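You operate a simulated robot arm through the tools that you are given. There is no shell and no other tool. Be economical: measure what you need, move in short steps, check, and stop when the job is done.

The job below is to be done with a simulated robot arm. You get a single attempt, and the scene is never put back.

Task
Gauge both new shoes and sort them by the 10 m limit.
Fine: One at a time on the anvil, yellow button; over the limit into the red rework tray, else into the green pass tray. Set down upright: green shoe marked new, black shoe marked new.

Only the result counts: the job must be done as asked and must still hold three seconds after the hand-in. Knocking over, shifting, dropping, spilling or breaking anything else fails it.

Robot
A 7-joint arm with a two-finger gripper, on a carriage that runs on a rail from [41.7, -34.8] to [-94.9, 79.3] (x, y) and turns from -163 to 169 degrees about z. Base frame: it is fixed where the carriage stands at the start and does not move with it; the origin is on the floor, on the carriage's upright axis, x ahead of it, y to its left, z up. Units: cm, degrees, N and s.
With the tool pointing down near the work surface it reaches from about 34 to 78 cm from the robot's upright axis, wherever it stands. Its first joint turns from -166.0 to 166.0 degrees. Places, roughly: anvil of the flatness gauge [70, 20, 100]; yellow gauge button [60, 10, 100]. Payload 2.45 kg.
Tool frame: the origin (TCP) is the grasp point; the fingertips stand 2.3 cm ahead of it; z points along the fingers, y is the line along which they close. Largest opening 7.2 cm; the body of the gripper starts 4 cm behind the TCP.
Orientation is told as [roll, pitch, yaw] about the base's x, y, z axes, in that order, counted from this pose: with the fingers straight down and closing along the base's y, the tool's x points along the base's -x, its y along +y and its z along -z.

Tools
- The arm moves only by the tool servo_tool. Its argument "series" is a list of rows, each an object (a shift or turn left out is 0, a gripper value left out holds the last) with "translation": the shift along the base's x, y, z in units of 40 mm (1.0 is 40 mm), a list of three; "dr": the turn, a rotation vector about the base's x, y, z in units of 6 degrees (1.0 is 6 degrees), a list of three; "fingers": the gripper command, from -1 (fully open) to 1 (shut), values between in proportion. In form: [{"translation": [tx, ty, tz], "dr": [rx, ry, rz], "fingers": fingers}, ...]. A call has 1 to 10 rows; each row shifts and turns the commanded pose from where the row before left it. A call with a number of a shift or a turn outside -1 to 1 is refused whole. Rows are played at 5 a second. More than 5 cm and 8.6 degrees between two rows, or a gripper value outside its range, and nothing of the call is played. A pose out of reach is approached as far as the arm can. The call stops where the force on the tool passes 90 N (or 10 N more than at its start, if that is more) or the arm is blocked; 0.2 s more then pass. The fingers move at their own pace (about 7.2 cm/s each) and stop on an object; they squeeze with about 36 N. The grip force told is the motor's: it shows also when the fingers shut on nothing. Time passes only in rows, and 0.2 s behind the last, so rows that do not move let the fingers close. The reply holds the time, the measured pose of the TCP, the force on the tool along the base axes, the opening and the grip force, in the units named above and with some noise, with the torque about the TCP (base axes, N m) and any sound that the robot's microphone picked up.
- Cameras (640 x 400 px; columns grow to the right, rows downward): "scene" is now at [1.97, 18.29, 154.28]; the picture's right is [0.14, -0.99, 0.00], its down [-0.63, -0.09, -0.77] and it looks along [0.76, 0.11, -0.64] (base axes); focal length 295 px, centre (320, 200). "wrist" rides on the gripper at [7.8, 1.7, -6.6] in the tool frame; the picture's right is [-0.22, 0.98, 0.00], its down [-0.56, -0.13, -0.82] and it looks along [-0.80, -0.18, 0.57] (tool axes); focal length 234 px, centre (320, 200). There is no depth. A picture from a camera that has moved, and an enlarged one, comes with that camera's place and axes in the base frame and with its lens. The place of the scene camera against the robot may be out by one fixed shift of up to 2.5 cm in any direction.
- capture(camera): a new picture of that camera. No time passes.
- move_column(by): slides the trunk up (or, below 0, down) by that many cm; the arm and the scene camera ride with it, the base frame stays. It gives what a move gives, with no picture.
- roll_base(legs): drives the robot by 1 to 6 legs, each [ahead, left, turn to the left] in cm, cm and degrees, along the robot's own axes; the way and the turn of a leg run together, so that a leg with both is an arc; at most 150 cm and 180 degrees a leg. The arm and the cameras ride along, it lands a little off, and it stops where it bumps. It keeps to its track: a leg is cut to what the track allows. It gives what a move gives.
- pan_tilt(pan, tilt): turns the head with the scene camera to pan (to the left, within 155 degrees either way) and tilt (down, from -29 to 69), counted from straight ahead of the robot. It gives what a move gives.
- inspect(camera, box): a new picture of the part [left, top, right, bottom] of that camera's present view, enlarged. No time passes.
- hand_in(): hands the job in; it is judged then, once.

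Work in short steps. Places have to be worked out from the pictures, the camera data and where the tool is seen: move nearer, look again, correct. Check each grasp and each placing, and mend what went wrong. You have 120 turns and 78 pictures in all, those below and enlarged ones among them. Open the gripper and draw the arm clear of the work before you hand the job in, unless the task says otherwise; then end with one line.

The tools are called after "Request:" as name(argument=value, ...) on one line, values as JSON. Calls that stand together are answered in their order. servo_tool: Moves the arm, as the interface text tells. Its arguments: {"type":"object","properties":{"series":{"type":"array"}},"required":["series"]} The other tools are called the same way: move_column (by) slides the trunk up or down; roll_base (legs) drives the base; pan_tilt (pan, tilt) turns the head that bears the scene camera; capture (camera) takes a picture; inspect (camera, box) takes an enlarged picture of a part of a camera's view; hand_in () hands the job in.

At the start:

```text
clock: 0.0
eef_pos: [32.02, 6.9, 122.28]
tool_rot: [0.0, -0.1, 0.0]
force: [-0.4, 0.2, 0.4]
torque: [-0.01, 0.02, -0.03]
gripper_width: 7.2
grasp_force: 0.0
trunk travel left (down, up): [-52.5, 6.5]
robot x, y, heading: [-0.07, 0.31, -0.1]
head pan, tilt: [7.9, 39.8]
```

scene: 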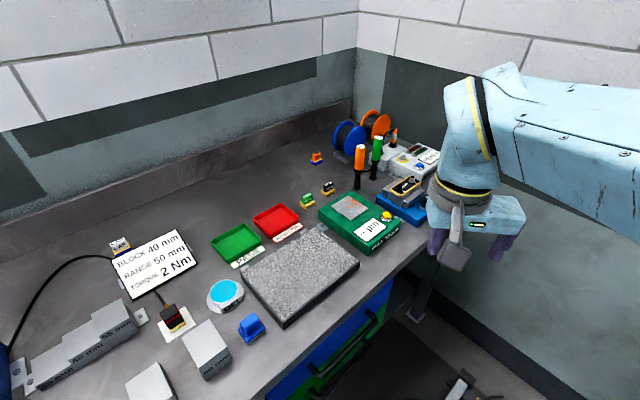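
wrist: 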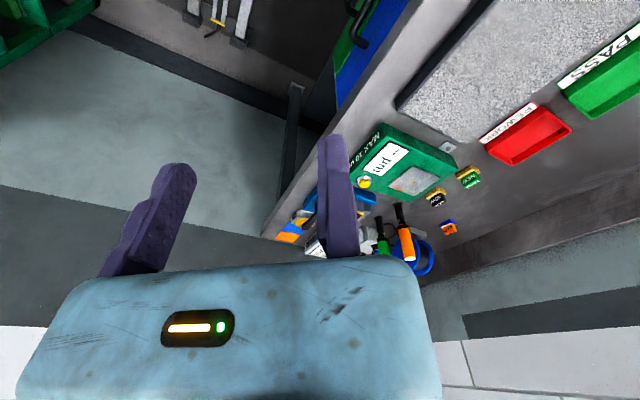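

The scene shows the green gauge with its anvil and yellow button, the two trays, and small shoes by the gauge. I enlarge those areas.

Request:
inspect(camera="scene", box=[280, 140, 440, 260])

Request:
inspect(camera="wrist", box=[340, 90, 640, 270])

```text
3.33 times, centred on (360, 200) of scene
camera zoom: at [1.97, 18.29, 154.28], right [0.14, -0.99, 0.0], down [-0.63, -0.09, -0.77], along [0.76, 0.11, -0.64], focal length 985 px, centre (187, 200)
```

zoom: 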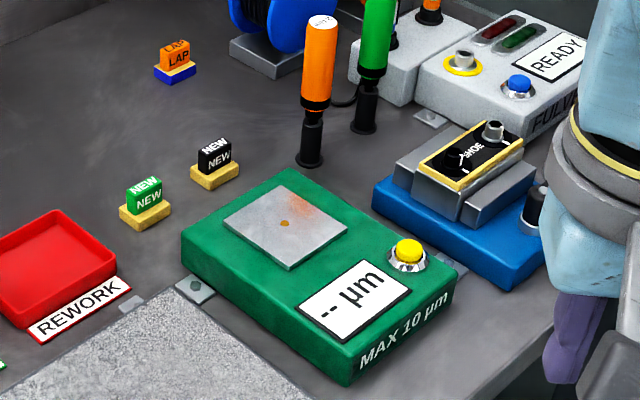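

```text
2.13 times, centred on (490, 180) of wrist
camera zoom: at [24.33, 8.73, 128.87], right [0.22, 0.98, 0.0], down [0.56, -0.13, 0.82], along [0.8, -0.18, -0.57], focal length 500 px, centre (-43, 243)
```

zoom: 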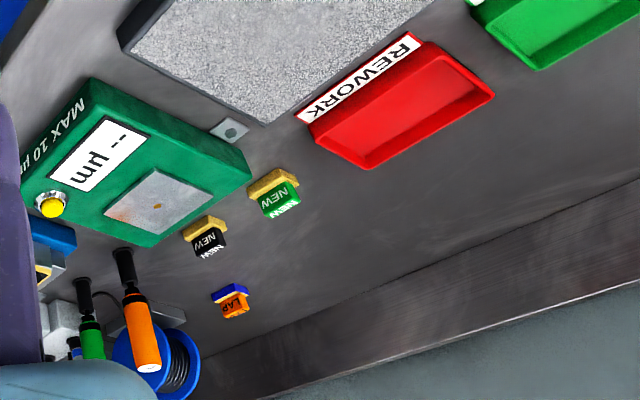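

Shoes sit next to the gauge: green about (70,32), black about (77,26), both near the reach limit. I shift along the rail toward the gauge and turn left to face the work.

Request:
roll_base(legs=[[13.8, -11.5, 0], [0, 0, 40]])

Request:
pan_tilt(pan=0, tilt=45)

Request:
capture(camera="scene")

Request:
capture(camera="wrist")

```text
clock: 3.4
eef_pos: [33.64, 14.66, 122.32]
tool_rot: [0.1, 0.0, 40.3]
force: [0.0, -0.3, 0.4]
torque: [0.0, -0.02, -0.02]
gripper_width: 7.2
grasp_force: 0.1
trunk travel left (down, up): [-52.5, 6.5]
robot x, y, heading: [13.39, -11.64, 40.4]
head pan, tilt: [7.9, 39.8]
```

```text
clock: 4.1
eef_pos: [33.61, 14.56, 122.24]
tool_rot: [0.0, -0.1, 40.2]
force: [0.8, -0.2, -0.4]
torque: [0.01, 0.0, 0.01]
gripper_width: 7.19
grasp_force: 0.0
trunk travel left (down, up): [-52.5, 6.5]
robot x, y, heading: [13.93, -11.38, 40.3]
head pan, tilt: [0.0, 45.0]
```

```text
73 pictures are left
camera scene: at [2.95, 2.63, 153.52], right [0.65, -0.76, 0.0], down [-0.54, -0.46, -0.71], along [0.54, 0.46, -0.71], focal length 295 px, centre (320, 200)
```

scene: 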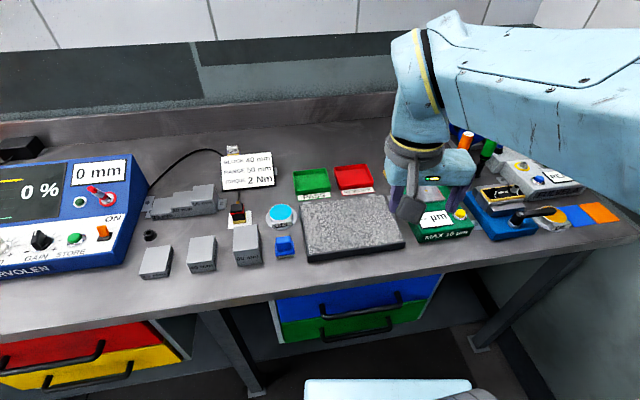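

```text
72 pictures are left
camera wrist: at [26.61, 10.93, 128.87], right [-0.47, 0.89, 0.0], down [0.51, 0.27, 0.82], along [0.72, 0.38, -0.57], focal length 234 px, centre (320, 200)
```

wrist: 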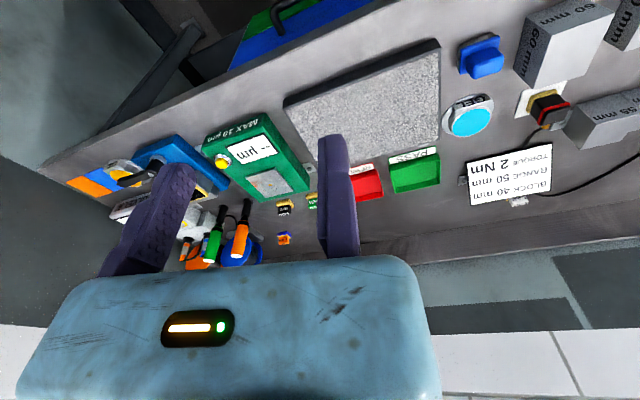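

The move came out as intended. I bring the hand closer to the shoes at a safe height to measure from the wrist camera.

Request:
servo_tool(series=[{"translation": [0.8, 0.52, 0], "fingers": -1}, {"translation": [0.8, 0.52, 0]}, {"translation": [0.8, 0.52, 0]}, {"translation": [0.8, 0.52, 0]}, {"translation": [0.8, 0.52, 0]}, {"translation": [0, 0, 0]}])

Request:
capture(camera="wrist")

Request:
capture(camera="scene")

```text
clock: 5.5
eef_pos: [49.72, 25.39, 122.1]
tool_rot: [0.0, 0.1, 40.2]
force: [1.2, 0.0, 0.0]
torque: [-0.01, 0.02, -0.03]
gripper_width: 7.19
grasp_force: 0.0
trunk travel left (down, up): [-52.5, 6.5]
robot x, y, heading: [13.87, -11.85, 40.3]
head pan, tilt: [0.0, 45.0]
```

```text
71 pictures are left
camera wrist: at [42.66, 21.52, 128.9], right [-0.47, 0.88, 0.0], down [0.51, 0.27, 0.82], along [0.72, 0.38, -0.57], focal length 234 px, centre (320, 200)
```

wrist: 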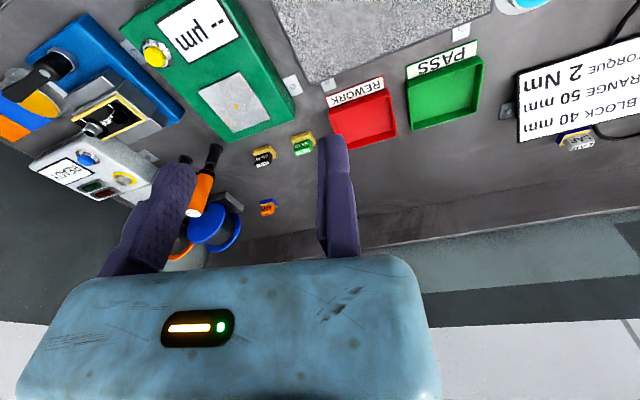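

```text
70 pictures are left
camera scene: at [3.0, 2.68, 153.52], right [0.65, -0.76, 0.0], down [-0.54, -0.46, -0.71], along [0.54, 0.46, -0.71], focal length 295 px, centre (320, 200)
```

scene: 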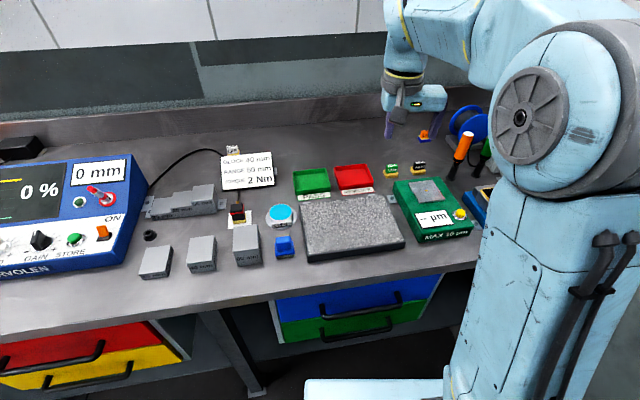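

I enlarge the shoes in the wrist view for orientation and size.

Request:
inspect(camera="wrist", box=[190, 70, 350, 170])

Request:
inspect(camera="scene", box=[370, 140, 490, 250])

```text
4.00 times, centred on (270, 120) of wrist
camera zoom: at [42.66, 21.52, 128.9], right [-0.47, 0.88, 0.0], down [0.51, 0.27, 0.82], along [0.72, 0.38, -0.57], focal length 937 px, centre (520, 520)
```

zoom: 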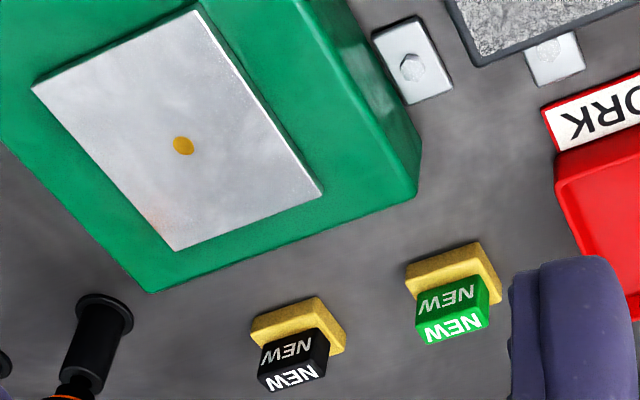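

```text
3.64 times, centred on (430, 195) of scene
camera zoom: at [3.0, 2.68, 153.52], right [0.65, -0.76, 0.0], down [-0.54, -0.46, -0.71], along [0.54, 0.46, -0.71], focal length 1074 px, centre (-80, 218)
```

zoom: 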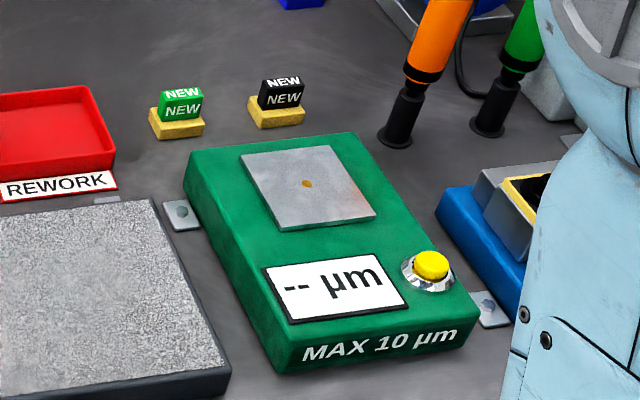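

Anvil centre is about (67.8,19.9,95.8), button (64.1,9.3,97), with the gauge and shoes aligned at about 50°/-40° yaw. I shift the base a further 12 cm along the rail to bring the black shoe in reach, then align the tool yaw to 50°.

Request:
roll_base(legs=[[2.0, -11.8, 0]])

Request:
servo_tool(series=[{"dr": [0, 0, 0.82], "translation": [0.3, 0.6, 0]}, {"dr": [0, 0, 0.82], "translation": [0.3, 0.6, -0.2]}, {"translation": [0, 0.6, -0.3]}, {"translation": [0, 0.5, -0.3]}, {"translation": [0, 0, 0]}])

Request:
capture(camera="wrist")

```text
clock: 6.7
eef_pos: [58.91, 17.38, 122.21]
tool_rot: [0.0, 0.1, 40.2]
force: [0.7, -0.1, 0.5]
torque: [0.0, -0.02, 0.0]
gripper_width: 7.22
grasp_force: 0.1
trunk travel left (down, up): [-52.5, 6.5]
robot x, y, heading: [22.95, -18.99, 40.2]
head pan, tilt: [0.0, 45.0]
```

```text
clock: 7.9
eef_pos: [61.24, 26.79, 118.97]
tool_rot: [0.0, -0.1, 50.1]
force: [-0.4, -0.6, -1.1]
torque: [-0.03, 0.01, 0.01]
gripper_width: 7.21
grasp_force: 0.1
trunk travel left (down, up): [-52.5, 6.5]
robot x, y, heading: [22.93, -19.24, 40.5]
head pan, tilt: [0.0, 45.0]
```

```text
67 pictures are left
camera wrist: at [54.84, 21.88, 125.59], right [-0.61, 0.79, 0.0], down [0.46, 0.35, 0.82], along [0.65, 0.5, -0.57], focal length 234 px, centre (320, 200)
```

wrist: 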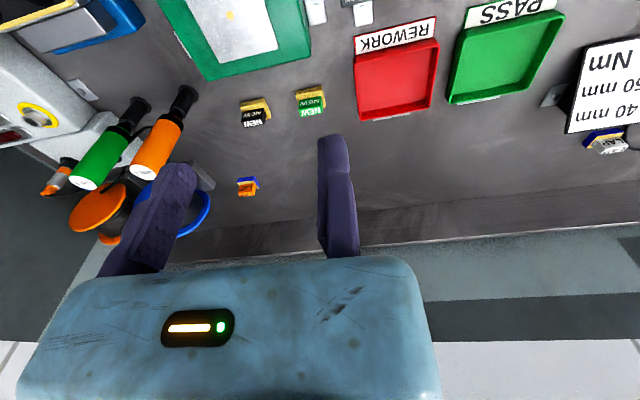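

I enlarge the shoes again from this nearer viewpoint to triangulate.

Request:
inspect(camera="wrist", box=[220, 60, 348, 140])

```text
5.00 times, centred on (284, 100) of wrist
camera zoom: at [54.84, 21.88, 125.59], right [-0.61, 0.79, 0.0], down [0.46, 0.35, 0.82], along [0.65, 0.5, -0.57], focal length 1171 px, centre (500, 700)
```

zoom: 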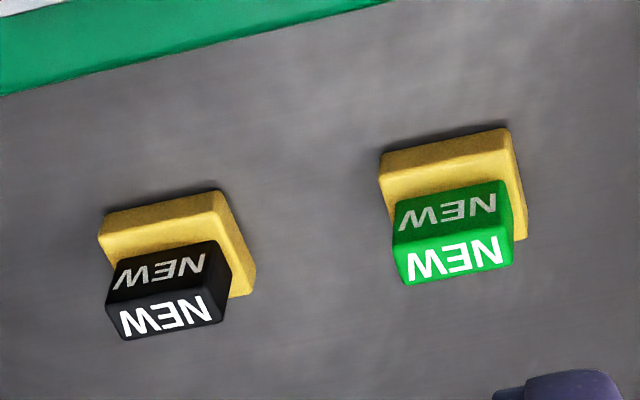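

Green shoe: block top about (72.3,33.6,94.9), ~3.5 cm long; table about z 91. Black block about (78.9,27.7). I move above the green shoe with a part-open gripper and look.

Request:
servo_tool(series=[{"translation": [0.55, 0.34, -0.8], "fingers": -0.55, "dr": [0, 0, -0.3]}, {"translation": [0.55, 0.34, -0.8]}, {"translation": [0.55, 0.34, -0.8]}, {"translation": [0.55, 0.34, -0.8]}, {"translation": [0.56, 0.35, -0.8]}, {"translation": [0, 0, 0]}])

Request:
capture(camera="wrist")

Request:
inspect(camera="scene", box=[220, 120, 440, 260])

```text
clock: 9.3
eef_pos: [72.47, 33.57, 102.94]
tool_rot: [0.0, 0.0, 48.4]
force: [0.5, 1.1, -0.3]
torque: [-0.05, -0.03, 0.01]
gripper_width: 5.58
grasp_force: 0.0
trunk travel left (down, up): [-52.5, 6.5]
robot x, y, heading: [22.74, -19.23, 40.1]
head pan, tilt: [0.0, 45.0]
```

```text
65 pictures are left
camera wrist: at [66.02, 28.96, 109.56], right [-0.58, 0.81, 0.0], down [0.47, 0.33, 0.82], along [0.67, 0.48, -0.57], focal length 234 px, centre (320, 200)
```

wrist: 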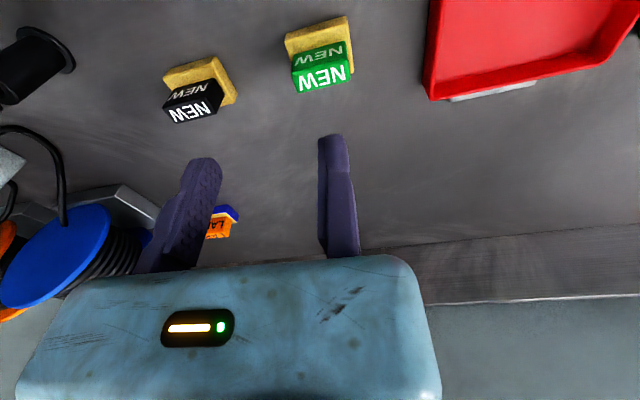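

```text
2.86 times, centred on (330, 190) of scene
camera zoom: at [12.17, -4.95, 153.52], right [0.65, -0.76, 0.0], down [-0.54, -0.46, -0.71], along [0.54, 0.46, -0.71], focal length 844 px, centre (291, 229)
```

zoom: 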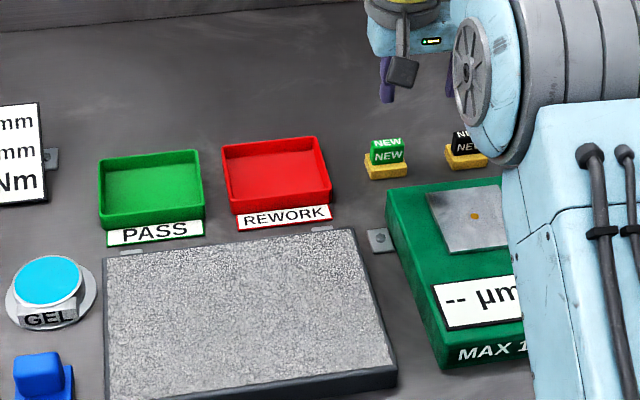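

Alignment is good (green block seen at about (72.2,33.55)). I descend to grasp the coloured block and close.

Request:
servo_tool(series=[{"translation": [-0.05, 0, -0.8]}, {"translation": [0, 0, -0.8]}, {"translation": [0, 0, -0.3]}, {"fingers": 1}, {"fingers": 1}, {"fingers": 1}, {"fingers": 1}])

Request:
capture(camera="wrist")

```text
clock: 10.1
eef_pos: [72.4, 33.73, 98.07]
tool_rot: [-0.1, -2.5, 48.3]
force: [3.5, 5.6, 30.6]
torque: [0.1, 0.06, -0.12]
gripper_width: 5.57
grasp_force: 0.0
trunk travel left (down, up): [-52.5, 6.5]
robot x, y, heading: [22.95, -18.98, 40.1]
head pan, tilt: [0.0, 45.0]
stopped in row 3: the force on the tool passed its limit at 98 N (the readings are from after the stop); the commanded pose is now the measured one
```

```text
63 pictures are left
camera wrist: at [65.86, 28.97, 104.4], right [-0.58, 0.81, 0.01], down [0.44, 0.31, 0.84], along [0.68, 0.5, -0.54], focal length 234 px, centre (320, 200)
```

wrist: 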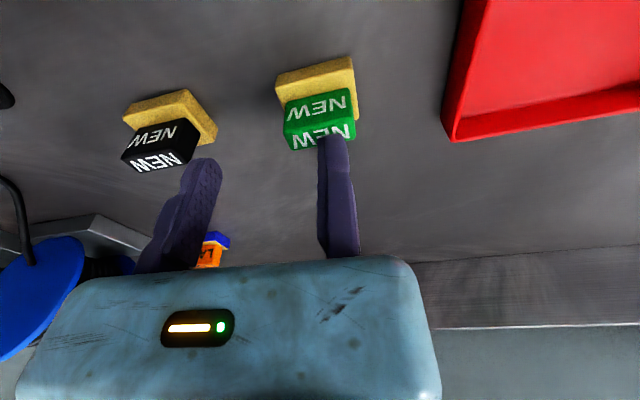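

Something stopped the descent: the picture shows the right finger over the green block, and that finger does not seem to move with the opening. I retreat upward and test the fingers closed.

Request:
servo_tool(series=[{"translation": [0, 0, 0.8], "dr": [0, 0, 0]}, {"translation": [0, 0, 0.7]}, {"fingers": 1}, {"fingers": 1}, {"fingers": 1}, {"fingers": 1}])

Request:
capture(camera="wrist")

Request:
inspect(camera="scene", box=[300, 100, 420, 200])

```text
clock: 11.5
eef_pos: [72.5, 34.04, 103.39]
tool_rot: [0.0, -1.7, 48.3]
force: [-0.4, -0.2, -0.4]
torque: [0.02, 0.02, 0.02]
gripper_width: 0.01
grasp_force: 28.5
trunk travel left (down, up): [-52.5, 6.5]
robot x, y, heading: [23.14, -19.33, 40.2]
head pan, tilt: [0.0, 45.0]
```

```text
62 pictures are left
camera wrist: at [65.94, 29.12, 109.84], right [-0.58, 0.81, 0.01], down [0.45, 0.32, 0.84], along [0.68, 0.49, -0.55], focal length 234 px, centre (320, 200)
```

wrist: 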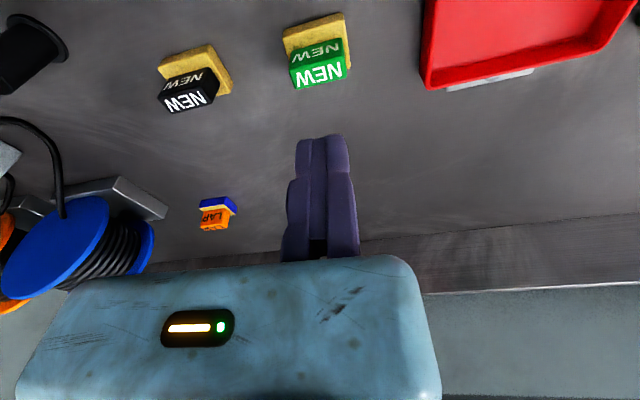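

```text
4.00 times, centred on (360, 150) of scene
camera zoom: at [12.12, -5.0, 153.52], right [0.65, -0.76, 0.0], down [-0.54, -0.46, -0.71], along [0.54, 0.46, -0.71], focal length 1182 px, centre (160, 400)
```

zoom: 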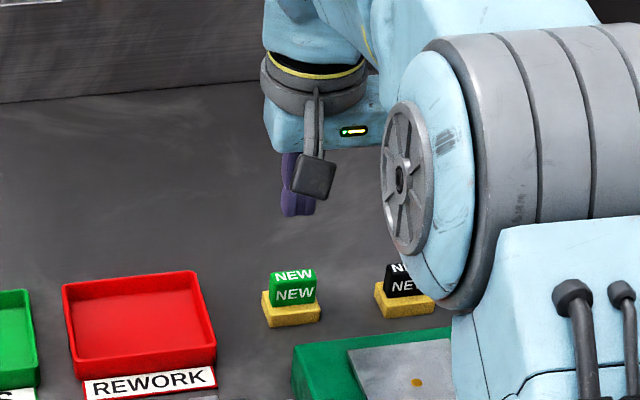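

Confirmed: the +y finger is fixed with its pad at the TCP and only the -y finger moves. So the TCP must go just outside the tray-side face of the block; I correct the tilt, reposition and open partly.

Request:
servo_tool(series=[{"fingers": -0.55, "dr": [-0.21, 0.19, 0], "translation": [-0.5, 0.25, 0]}, {"translation": [0, 0, -0.5]}, {"translation": [0, 0, -0.6]}, {"translation": [0, 0, 0]}])

Request:
capture(camera="wrist")

```text
clock: 12.5
eef_pos: [70.6, 34.78, 98.98]
tool_rot: [0.1, 0.0, 48.2]
force: [0.1, 0.4, -0.4]
torque: [-0.02, -0.02, 0.0]
gripper_width: 5.6
grasp_force: 0.1
trunk travel left (down, up): [-52.5, 6.5]
robot x, y, heading: [23.19, -18.93, 40.3]
head pan, tilt: [0.0, 45.0]
```

```text
60 pictures are left
camera wrist: at [64.07, 30.17, 105.67], right [-0.58, 0.81, 0.0], down [0.47, 0.34, 0.82], along [0.66, 0.48, -0.57], focal length 234 px, centre (320, 200)
```

wrist: 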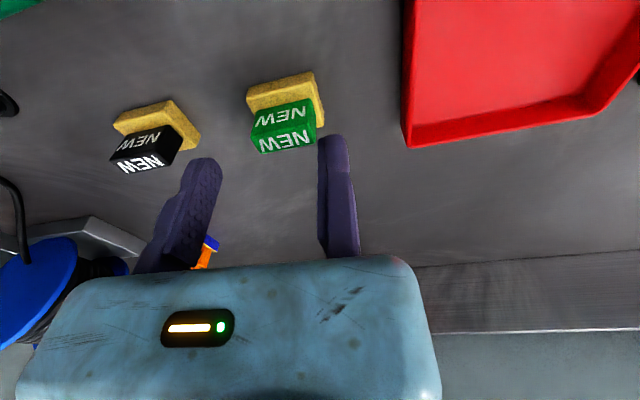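

Fingers straddle the block with the fixed pad just outside it. A small forward correction, then descend and close.

Request:
servo_tool(series=[{"translation": [0.05, 0.12, 0]}, {"translation": [0, 0, -0.45]}, {"translation": [0, 0, -0.4]}, {"fingers": 1}, {"fingers": 1}, {"fingers": 1}, {"fingers": 1}, {"fingers": 1}])

Request:
capture(camera="wrist")

```text
clock: 14.3
eef_pos: [70.75, 35.23, 95.53]
tool_rot: [0.0, -0.1, 48.2]
force: [0.3, 1.0, 0.2]
torque: [0.01, -0.01, -0.01]
gripper_width: 3.9
grasp_force: 36.2
trunk travel left (down, up): [-52.5, 6.5]
robot x, y, heading: [22.96, -19.34, 40.4]
head pan, tilt: [0.0, 45.0]
```

```text
59 pictures are left
camera wrist: at [64.26, 30.55, 102.18], right [-0.58, 0.81, 0.0], down [0.47, 0.34, 0.82], along [0.66, 0.48, -0.57], focal length 234 px, centre (320, 200)
```

wrist: 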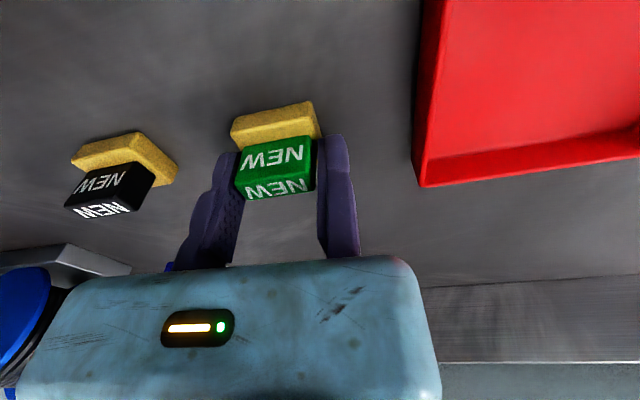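

Green shoe is gripped at 3.9 cm. I lift it and carry it over the anvil.

Request:
servo_tool(series=[{"translation": [0, 0, 0.5]}, {"translation": [0, 0, 0.9]}, {"translation": [0, 0, 0.9], "dr": [0, 0, 0.3]}, {"translation": [-0.28, -0.88, 0]}, {"translation": [-0.28, -0.88, 0]}, {"translation": [-0.28, -0.88, 0]}, {"translation": [-0.28, -0.88, 0]}, {"translation": [0, 0, 0]}])

Request:
capture(camera="wrist")

Request:
capture(camera="scene")

```text
clock: 16.1
eef_pos: [66.19, 21.16, 104.9]
tool_rot: [0.1, -0.1, 50.1]
force: [-0.6, -0.6, -0.5]
torque: [0.05, 0.02, 0.01]
gripper_width: 3.88
grasp_force: 35.9
trunk travel left (down, up): [-52.5, 6.5]
robot x, y, heading: [22.91, -19.45, 40.4]
head pan, tilt: [0.0, 45.0]
```

```text
58 pictures are left
camera wrist: at [59.85, 16.22, 111.44], right [-0.61, 0.79, 0.0], down [0.46, 0.35, 0.82], along [0.65, 0.5, -0.57], focal length 234 px, centre (320, 200)
```

wrist: 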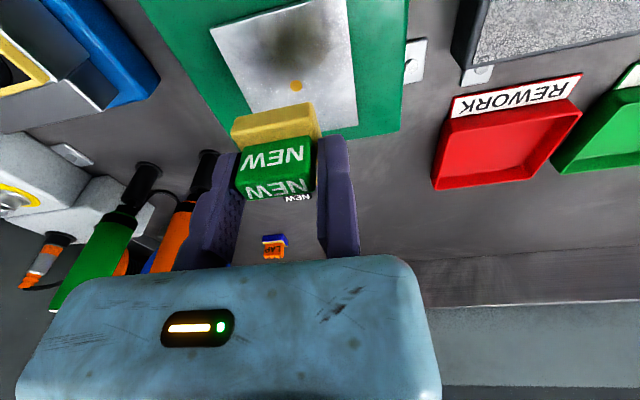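

```text
57 pictures are left
camera scene: at [12.1, -5.05, 153.52], right [0.65, -0.76, 0.0], down [-0.54, -0.46, -0.71], along [0.54, 0.46, -0.71], focal length 295 px, centre (320, 200)
```

scene: 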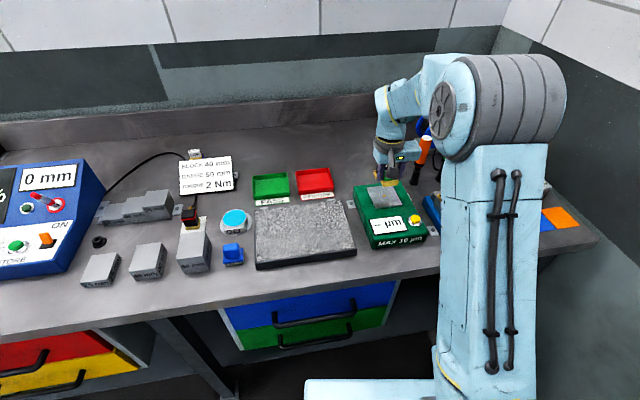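

The anvil dot lies at about (67.7,20.1), just under the shoe. I descend most of the way then feel for contact in small steps.

Request:
servo_tool(series=[{"translation": [0, 0.04, -0.5]}, {"translation": [0, 0, -0.4]}, {"translation": [0, 0, -0.1]}, {"translation": [0, 0, -0.05]}, {"translation": [0, 0, 0]}])

Request:
inspect(camera="wrist", box=[180, 20, 420, 200])

```text
clock: 17.3
eef_pos: [66.16, 21.41, 100.64]
tool_rot: [0.0, 0.0, 50.1]
force: [0.7, -0.2, -0.6]
torque: [-0.01, 0.01, 0.0]
gripper_width: 3.88
grasp_force: 35.8
trunk travel left (down, up): [-52.5, 6.5]
robot x, y, heading: [22.89, -19.2, 40.2]
head pan, tilt: [0.0, 45.0]
```

```text
2.22 times, centred on (300, 110) of wrist
camera zoom: at [59.85, 16.55, 107.26], right [-0.61, 0.79, 0.0], down [0.46, 0.35, 0.82], along [0.65, 0.5, -0.57], focal length 520 px, centre (364, 400)
```

zoom: 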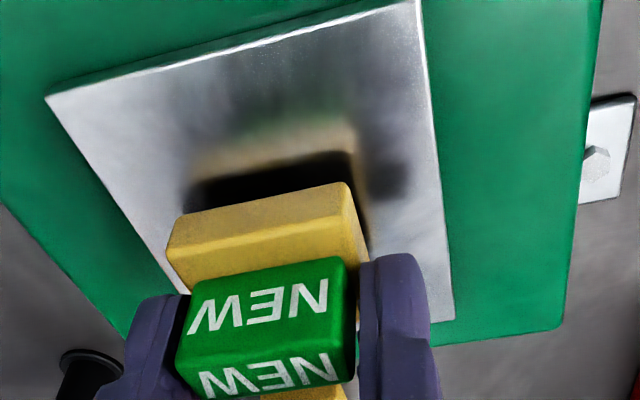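

Still no contact and a small gap is visible in the reflection. I go down in 1–2 mm steps.

Request:
servo_tool(series=[{"translation": [0, 0, -0.05]}, {"translation": [0, 0, -0.05]}, {"translation": [0, 0, 0]}])

Request:
servo_tool(series=[{"translation": [0, 0, -0.03]}, {"translation": [0, 0, -0.03]}, {"translation": [0, 0, 0]}])

Request:
inspect(camera="wrist", box=[180, 20, 420, 200])

```text
clock: 18.1
eef_pos: [66.18, 21.37, 100.22]
tool_rot: [0.0, 0.0, 50.1]
force: [-0.1, 0.2, -0.9]
torque: [0.0, 0.0, 0.0]
gripper_width: 3.87
grasp_force: 35.7
trunk travel left (down, up): [-52.5, 6.5]
robot x, y, heading: [23.2, -19.24, 40.2]
head pan, tilt: [0.0, 45.0]
```

```text
clock: 18.9
eef_pos: [66.19, 21.33, 100.1]
tool_rot: [-0.1, -0.1, 50.2]
force: [0.9, -1.1, 5.6]
torque: [-0.07, -0.05, 0.02]
gripper_width: 3.88
grasp_force: 36.4
trunk travel left (down, up): [-52.5, 6.5]
robot x, y, heading: [22.77, -18.94, 40.4]
head pan, tilt: [0.0, 45.0]
```

```text
2.22 times, centred on (300, 110) of wrist
camera zoom: at [59.88, 16.49, 106.71], right [-0.61, 0.79, 0.0], down [0.45, 0.35, 0.82], along [0.65, 0.5, -0.57], focal length 520 px, centre (364, 400)
```

zoom: 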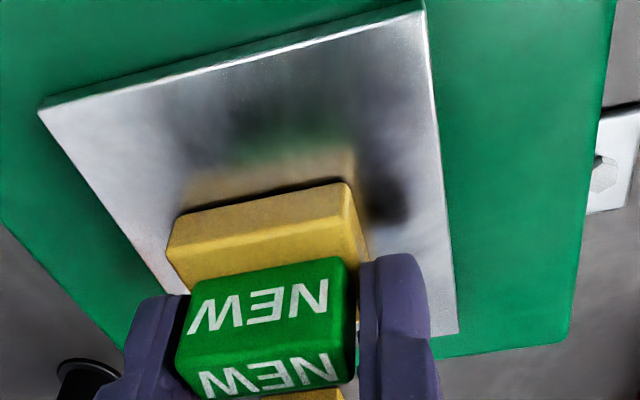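

Contact felt (5.6 N). I open, back the fixed finger off the block, and lift clear.

Request:
servo_tool(series=[{"fingers": -0.4}, {"fingers": -0.4}, {"fingers": -0.4}, {"translation": [-0.08, 0.065, 0]}, {"translation": [0, 0, 0.3]}, {"translation": [0, 0, 0.8]}, {"translation": [0, 0, 0.8], "fingers": 1}, {"fingers": 1}])

Request:
capture(camera="wrist")

```text
clock: 20.7
eef_pos: [65.81, 21.48, 107.61]
tool_rot: [0.0, 0.1, 50.1]
force: [0.2, 0.1, -0.6]
torque: [-0.01, 0.01, 0.02]
gripper_width: 0.01
grasp_force: 25.4
trunk travel left (down, up): [-52.5, 6.5]
robot x, y, heading: [23.05, -19.1, 40.5]
head pan, tilt: [0.0, 45.0]
```

```text
54 pictures are left
camera wrist: at [59.56, 16.65, 114.29], right [-0.61, 0.79, 0.0], down [0.46, 0.35, 0.82], along [0.65, 0.5, -0.57], focal length 234 px, centre (320, 200)
```

wrist: 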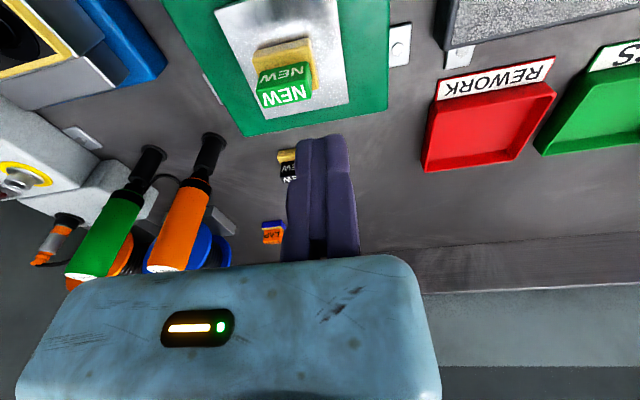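

Green shoe stands upright, centred on the anvil. I move above the yellow button with closed fingers.

Request:
servo_tool(series=[{"translation": [-0.107, -0.76, 0]}, {"translation": [-0.107, -0.76, 0]}, {"translation": [-0.107, -0.76, 0]}, {"translation": [-0.107, -0.76, 0]}, {"translation": [0, 0, -0.6]}, {"translation": [0, 0, 0]}])

Request:
capture(camera="wrist")

Request:
inspect(camera="scene", box=[340, 150, 460, 260])

```text
clock: 22.1
eef_pos: [64.12, 9.27, 105.13]
tool_rot: [-0.1, 0.0, 50.1]
force: [0.4, -0.6, 0.5]
torque: [-0.02, 0.02, 0.0]
gripper_width: 0.01
grasp_force: 28.0
trunk travel left (down, up): [-52.5, 6.5]
robot x, y, heading: [22.97, -18.8, 40.3]
head pan, tilt: [0.0, 45.0]
```

```text
53 pictures are left
camera wrist: at [57.92, 4.45, 111.83], right [-0.61, 0.79, 0.0], down [0.46, 0.35, 0.82], along [0.65, 0.5, -0.57], focal length 234 px, centre (320, 200)
```

wrist: 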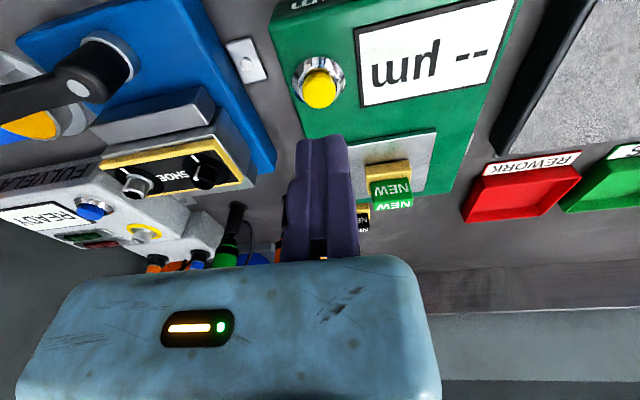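

```text
3.64 times, centred on (400, 205) of scene
camera zoom: at [12.16, -4.96, 153.52], right [0.65, -0.76, 0.0], down [-0.54, -0.46, -0.71], along [0.54, 0.46, -0.71], focal length 1074 px, centre (29, 182)
```

zoom: 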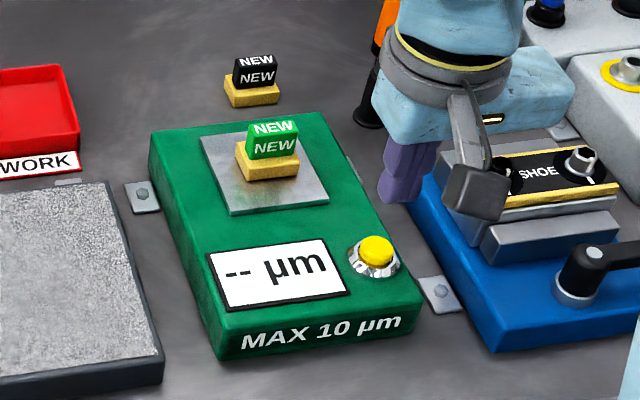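

Button top at about (64.5,9.5,97). Slight correction then descend, feeling for the button.

Request:
servo_tool(series=[{"translation": [0.1, 0.05, -0.5]}, {"translation": [0, 0, -0.5]}, {"translation": [0, 0, -0.25]}, {"translation": [0, 0, -0.1]}, {"translation": [0, 0, 0]}])

Request:
inspect(camera="scene", box=[340, 150, 460, 260])

```text
clock: 23.3
eef_pos: [64.73, 9.64, 99.68]
tool_rot: [0.0, -0.1, 50.1]
force: [0.7, -0.2, 1.4]
torque: [0.0, 0.01, 0.0]
gripper_width: 0.61
grasp_force: 28.5
trunk travel left (down, up): [-52.5, 6.5]
robot x, y, heading: [22.94, -19.14, 40.3]
head pan, tilt: [0.0, 45.0]
```

```text
3.64 times, centred on (400, 205) of scene
camera zoom: at [12.12, -5.01, 153.52], right [0.65, -0.76, 0.0], down [-0.54, -0.46, -0.71], along [0.54, 0.46, -0.71], focal length 1074 px, centre (29, 182)
```

zoom: 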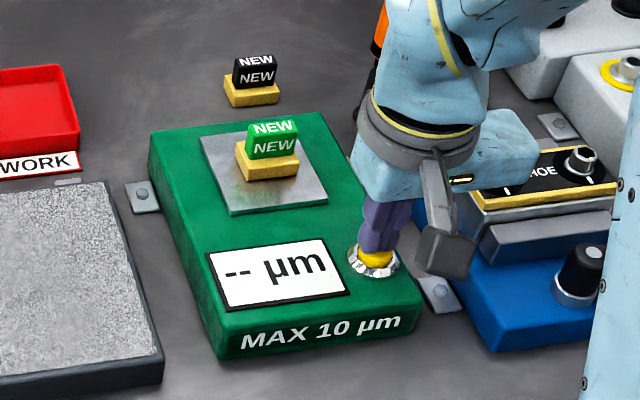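

The button dome is nudging the moving finger aside (opening 0.6). I lift a little and shift so the rigid fixed finger is centred over the button, then press again.

Request:
servo_tool(series=[{"translation": [0, 0, 0.4]}, {"translation": [0.07, -0.06, 0.0]}, {"fingers": 1}, {"translation": [0, 0, -0.4]}, {"translation": [0, 0, -0.05]}, {"translation": [0, 0, 0]}])

Request:
inspect(camera="scene", box=[340, 150, 460, 260])

```text
clock: 24.7
eef_pos: [64.92, 9.39, 99.47]
tool_rot: [0.0, 0.0, 50.1]
force: [1.8, -0.2, 3.2]
torque: [-0.01, 0.01, 0.01]
gripper_width: 0.58
grasp_force: 28.7
trunk travel left (down, up): [-52.5, 6.5]
robot x, y, heading: [22.97, -18.99, 40.3]
head pan, tilt: [0.0, 45.0]
heard: click
```

```text
3.64 times, centred on (400, 205) of scene
camera zoom: at [12.13, -5.01, 153.52], right [0.65, -0.76, 0.0], down [-0.54, -0.46, -0.71], along [0.54, 0.46, -0.71], focal length 1074 px, centre (29, 182)
```

zoom: 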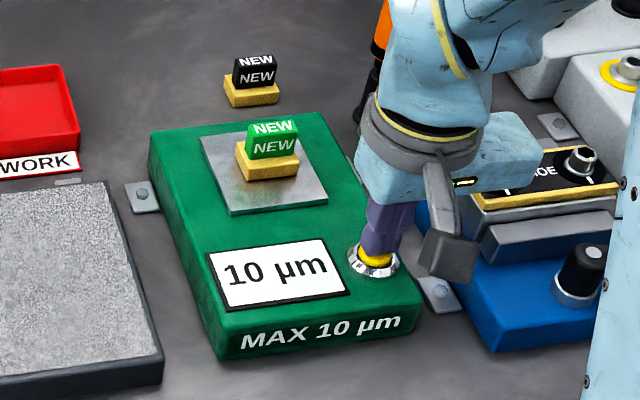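

Click heard; display seems to read 10 µm. I lift off and verify the reading enlarged.

Request:
servo_tool(series=[{"translation": [0, 0, 0.6]}, {"translation": [0, 0, 0.8]}, {"translation": [0, 0, 0]}, {"translation": [0, 0, 0]}])

Request:
inspect(camera="scene", box=[380, 205, 444, 245])

Request:
capture(camera="wrist")

```text
clock: 25.7
eef_pos: [64.88, 9.53, 105.08]
tool_rot: [-0.1, 0.0, 50.2]
force: [-0.6, -0.1, 0.0]
torque: [-0.03, -0.02, -0.01]
gripper_width: 0.0
grasp_force: 28.7
trunk travel left (down, up): [-52.5, 6.5]
robot x, y, heading: [22.74, -18.84, 40.2]
head pan, tilt: [0.0, 45.0]
```

```text
10.00 times, centred on (412, 225) of scene
camera zoom: at [12.13, -4.99, 153.52], right [0.65, -0.76, 0.0], down [-0.54, -0.46, -0.71], along [0.54, 0.46, -0.71], focal length 2954 px, centre (-600, -50)
```

zoom: 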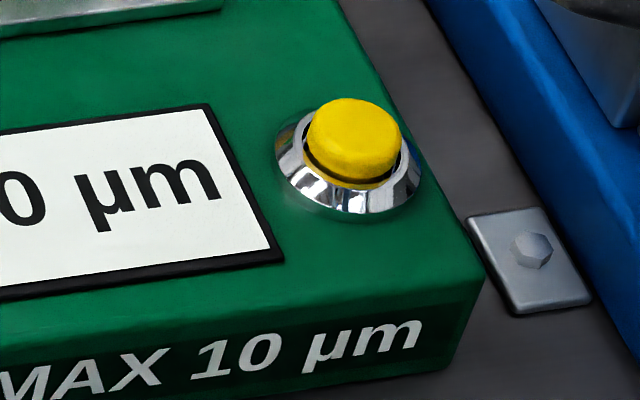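

```text
48 pictures are left
camera wrist: at [58.56, 4.7, 111.71], right [-0.61, 0.79, 0.0], down [0.46, 0.35, 0.82], along [0.65, 0.5, -0.57], focal length 234 px, centre (320, 200)
```

wrist: 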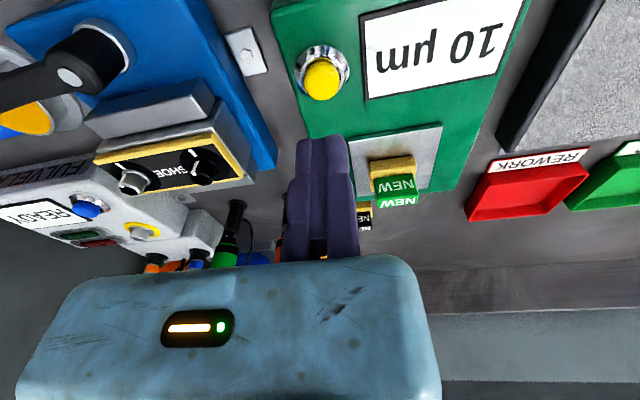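

Reading is 10 µm, not over the limit, so green goes to the pass tray. I return above the green shoe with the gripper partly open.

Request:
servo_tool(series=[{"translation": [0, 0, 0.6]}, {"translation": [0.08, 1.0, 0]}, {"translation": [0.08, 1.0, 0], "fingers": -0.5}, {"translation": [0.06, 1.0, 0]}, {"translation": [0, 0, 0]}])

Request:
capture(camera="wrist")

```text
clock: 26.9
eef_pos: [65.89, 21.61, 107.44]
tool_rot: [-0.1, 0.1, 50.1]
force: [-0.9, -0.9, -0.7]
torque: [-0.03, 0.02, 0.03]
gripper_width: 5.41
grasp_force: 0.1
trunk travel left (down, up): [-52.5, 6.5]
robot x, y, heading: [22.69, -19.05, 40.4]
head pan, tilt: [0.0, 45.0]
```

```text
47 pictures are left
camera wrist: at [59.54, 16.72, 114.14], right [-0.61, 0.79, 0.0], down [0.46, 0.35, 0.82], along [0.65, 0.5, -0.57], focal length 234 px, centre (320, 200)
```

wrist: 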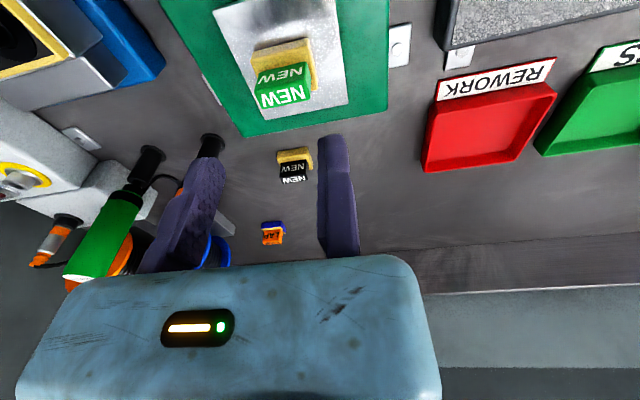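

The shoe hasn't moved. Descend, grip, lift.

Request:
servo_tool(series=[{"translation": [0, 0, -0.8]}, {"translation": [0, 0, -0.7]}, {"translation": [0, 0, -0.29]}, {"fingers": 1}, {"fingers": 1}, {"fingers": 1}, {"translation": [0, 0, 0.3]}, {"translation": [0, 0, 0.8]}, {"translation": [0, 0, 0.9]}, {"translation": [0, 0, 0]}])

Request:
capture(camera="wrist")

```text
clock: 29.1
eef_pos: [65.75, 21.63, 108.44]
tool_rot: [0.1, 0.0, 50.0]
force: [0.2, 0.0, 0.3]
torque: [-0.01, -0.01, 0.0]
gripper_width: 3.27
grasp_force: 36.2
trunk travel left (down, up): [-52.5, 6.5]
robot x, y, heading: [23.31, -19.24, 40.1]
head pan, tilt: [0.0, 45.0]
```

```text
46 pictures are left
camera wrist: at [59.39, 16.74, 115.18], right [-0.61, 0.79, 0.0], down [0.46, 0.35, 0.82], along [0.65, 0.5, -0.57], focal length 234 px, centre (320, 200)
```

wrist: 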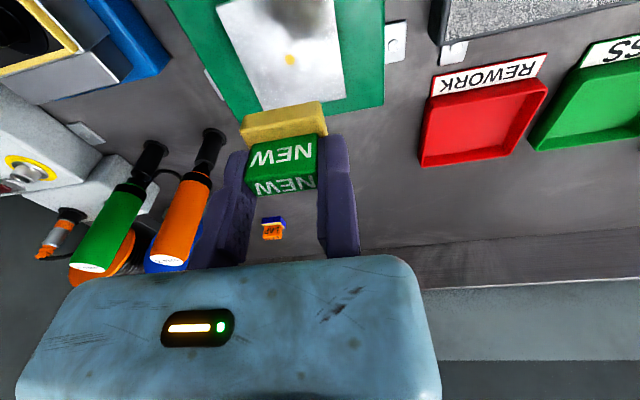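

Gripped at 3.27 cm. I lift a bit and roll the base back ~9 cm along the rail to bring the trays comfortably in reach.

Request:
roll_base(legs=[[-1.53, 8.87, 0]])

Request:
servo_tool(series=[{"translation": [-0.6, 1.0, 0.2]}, {"translation": [-0.5, 1.0, 0]}, {"translation": [-0.5, 0.9, 0]}, {"translation": [0, 0, 0]}])

Request:
capture(camera="wrist")

Request:
capture(camera="scene")

```text
clock: 30.2
eef_pos: [58.84, 27.26, 108.44]
tool_rot: [0.0, 0.1, 50.1]
force: [0.2, 0.0, -1.2]
torque: [-0.04, -0.01, -0.02]
gripper_width: 3.31
grasp_force: 36.2
trunk travel left (down, up): [-52.5, 6.5]
robot x, y, heading: [16.12, -13.48, 40.2]
head pan, tilt: [0.0, 45.0]
```

```text
clock: 31.2
eef_pos: [52.49, 39.01, 109.35]
tool_rot: [-0.1, 0.0, 50.0]
force: [-1.0, -0.4, -0.8]
torque: [0.01, -0.05, 0.02]
gripper_width: 3.28
grasp_force: 36.6
trunk travel left (down, up): [-52.5, 6.5]
robot x, y, heading: [15.99, -13.72, 40.1]
head pan, tilt: [0.0, 45.0]
```

```text
45 pictures are left
camera wrist: at [46.07, 34.07, 116.03], right [-0.61, 0.79, 0.0], down [0.46, 0.35, 0.82], along [0.65, 0.5, -0.57], focal length 234 px, centre (320, 200)
```

wrist: 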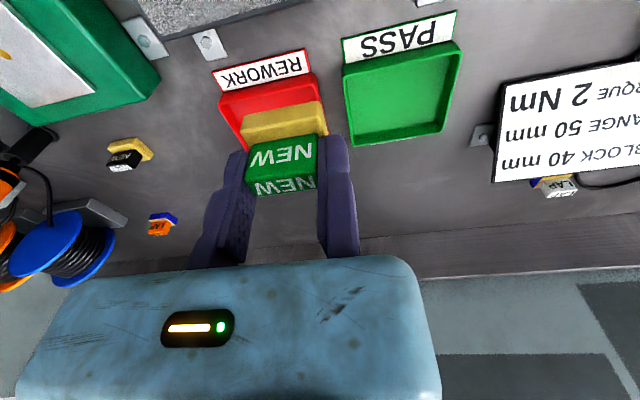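

```text
44 pictures are left
camera scene: at [5.26, 0.78, 153.52], right [0.65, -0.76, 0.0], down [-0.54, -0.46, -0.71], along [0.54, 0.46, -0.71], focal length 295 px, centre (320, 200)
```

scene: 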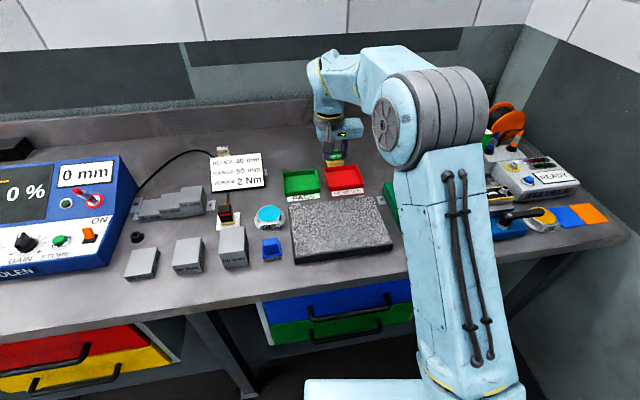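

Pass tray centre is about (52.5,49.7), inner ~9 cm. I carry the shoe over it and lower most of the way.

Request:
servo_tool(series=[{"translation": [-0.1, 0.97, 0]}, {"translation": [-0.1, 0.97, 0]}, {"translation": [-0.11, 0.97, 0]}, {"translation": [0, 0, -0.8]}, {"translation": [0, 0, -0.8]}, {"translation": [0, 0, -0.8]}, {"translation": [0, 0, 0]}])

Request:
capture(camera="wrist")

```text
clock: 32.8
eef_pos: [51.12, 50.74, 99.64]
tool_rot: [-0.1, 0.1, 50.1]
force: [0.6, 0.3, -0.2]
torque: [-0.01, 0.01, 0.04]
gripper_width: 3.26
grasp_force: 36.0
trunk travel left (down, up): [-52.5, 6.5]
robot x, y, heading: [15.57, -13.12, 40.0]
head pan, tilt: [0.0, 45.0]
```

```text
43 pictures are left
camera wrist: at [44.84, 45.75, 106.34], right [-0.61, 0.79, 0.0], down [0.46, 0.35, 0.82], along [0.65, 0.5, -0.57], focal length 234 px, centre (320, 200)
```

wrist: 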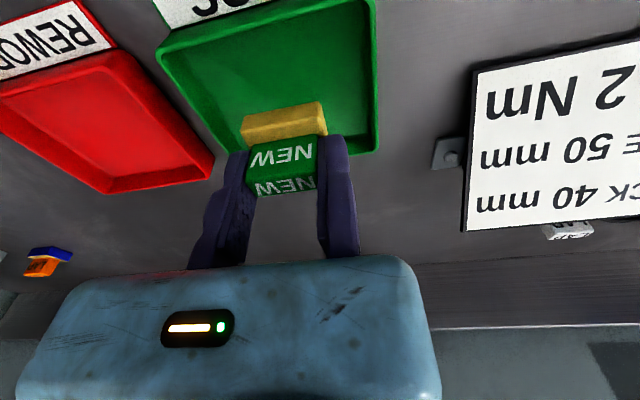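

Shoe is over the tray's middle. I lower in decreasing steps until contact.

Request:
servo_tool(series=[{"translation": [0, 0, -0.5]}, {"translation": [0, 0, -0.2]}, {"translation": [0, 0, -0.05]}, {"translation": [0, 0, 0]}])

Request:
servo_tool(series=[{"translation": [0, 0, -0.04]}, {"translation": [0, 0, -0.03]}, {"translation": [0, 0, 0]}])

Request:
capture(camera="wrist")

```text
clock: 33.8
eef_pos: [51.28, 50.58, 96.69]
tool_rot: [0.0, -0.1, 50.1]
force: [-0.5, 0.4, -0.7]
torque: [0.02, -0.01, 0.01]
gripper_width: 3.26
grasp_force: 36.1
trunk travel left (down, up): [-52.5, 6.5]
robot x, y, heading: [15.58, -13.59, 40.1]
head pan, tilt: [0.0, 45.0]
```

```text
clock: 34.6
eef_pos: [51.23, 50.63, 96.43]
tool_rot: [0.0, 0.0, 50.1]
force: [-0.2, 0.4, -0.1]
torque: [0.02, -0.02, -0.02]
gripper_width: 3.28
grasp_force: 36.1
trunk travel left (down, up): [-52.5, 6.5]
robot x, y, heading: [16.21, -13.43, 40.2]
head pan, tilt: [0.0, 45.0]
```

```text
42 pictures are left
camera wrist: at [44.87, 45.73, 103.14], right [-0.61, 0.79, 0.0], down [0.46, 0.35, 0.82], along [0.65, 0.5, -0.57], focal length 234 px, centre (320, 200)
```

wrist: 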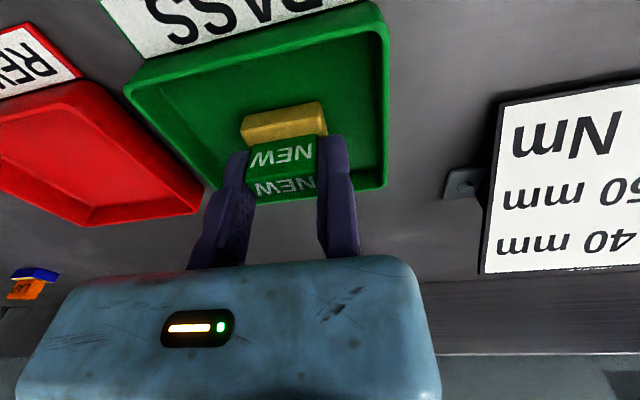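

Nearly there; no contact yet, so I continue with 1 mm steps.

Request:
servo_tool(series=[{"translation": [0, 0, -0.03]}, {"translation": [0, 0, -0.03]}, {"translation": [0, 0, 0]}])

Request:
servo_tool(series=[{"translation": [0, 0, -0.03]}, {"translation": [0, 0, 0]}])

Request:
servo_tool(series=[{"translation": [0, 0, -0.03]}, {"translation": [0, 0, 0]}])

```text
clock: 35.4
eef_pos: [51.15, 50.55, 96.1]
tool_rot: [0.1, 0.0, 50.0]
force: [-0.5, -0.2, 0.2]
torque: [-0.02, -0.02, 0.04]
gripper_width: 3.29
grasp_force: 36.0
trunk travel left (down, up): [-52.5, 6.5]
robot x, y, heading: [15.95, -13.1, 40.1]
head pan, tilt: [0.0, 45.0]
```

```text
clock: 36.0
eef_pos: [51.27, 50.68, 96.13]
tool_rot: [-0.1, 0.0, 50.1]
force: [-0.1, -0.2, 6.9]
torque: [-0.12, -0.1, -0.01]
gripper_width: 3.29
grasp_force: 36.2
trunk travel left (down, up): [-52.5, 6.5]
robot x, y, heading: [15.63, -13.41, 40.0]
head pan, tilt: [0.0, 45.0]
```

```text
clock: 36.6
eef_pos: [51.14, 50.47, 96.14]
tool_rot: [0.0, -0.2, 50.0]
force: [3.7, 4.3, 16.4]
torque: [-0.08, -0.3, 0.12]
gripper_width: 3.29
grasp_force: 36.6
trunk travel left (down, up): [-52.5, 6.5]
robot x, y, heading: [15.7, -13.18, 40.5]
head pan, tilt: [0.0, 45.0]
```

Contact at 16 N: the shoe is on the tray floor. I relax, open, step the fixed finger off and lift.

Request:
servo_tool(series=[{"translation": [0, 0, 0.04]}, {"fingers": -0.25}, {"fingers": -0.25}, {"fingers": -0.25}, {"translation": [-0.07, 0.06, 0]}, {"translation": [0, 0, 0.3]}, {"translation": [0, 0, 0.9]}, {"translation": [0, 0, 0.9]}, {"translation": [0, 0, 0]}])

Request:
capture(camera="wrist")

```text
clock: 38.6
eef_pos: [50.92, 50.85, 104.33]
tool_rot: [-0.1, 0.2, 50.1]
force: [0.4, -0.3, 0.0]
torque: [0.01, -0.01, 0.0]
gripper_width: 4.51
grasp_force: 0.1
trunk travel left (down, up): [-52.5, 6.5]
robot x, y, heading: [15.78, -13.16, 40.2]
head pan, tilt: [0.0, 45.0]
```

```text
41 pictures are left
camera wrist: at [44.65, 45.95, 111.06], right [-0.61, 0.79, 0.0], down [0.46, 0.35, 0.82], along [0.65, 0.5, -0.57], focal length 234 px, centre (320, 200)
```

wrist: 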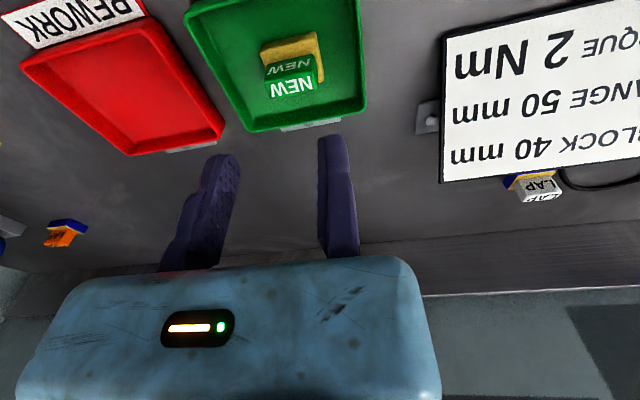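

Green shoe stands upright in the pass tray. I rise and go toward the black shoe, stopping short above it for a look.

Request:
servo_tool(series=[{"translation": [0, 0, 0.9], "fingers": -0.55}, {"translation": [0.9, -0.75, 0]}, {"translation": [0.9, -0.75, 0]}, {"translation": [0.9, -0.75, 0]}, {"translation": [0.9, -0.75, 0]}, {"translation": [0.9, -0.75, 0]}, {"translation": [0.9, -0.75, 0]}, {"translation": [0.9, -0.75, -0.5]}, {"translation": [0, 0, 0]}])

Request:
capture(camera="wrist")

```text
refused: row 8 steps farther than a row can; nothing moved
```

```text
40 pictures are left
camera wrist: at [44.65, 45.95, 111.06], right [-0.61, 0.79, 0.0], down [0.46, 0.35, 0.82], along [0.65, 0.5, -0.57], focal length 234 px, centre (320, 200)
```

wrist: 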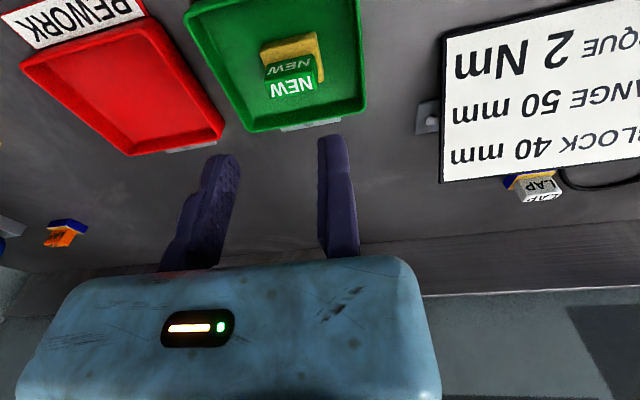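

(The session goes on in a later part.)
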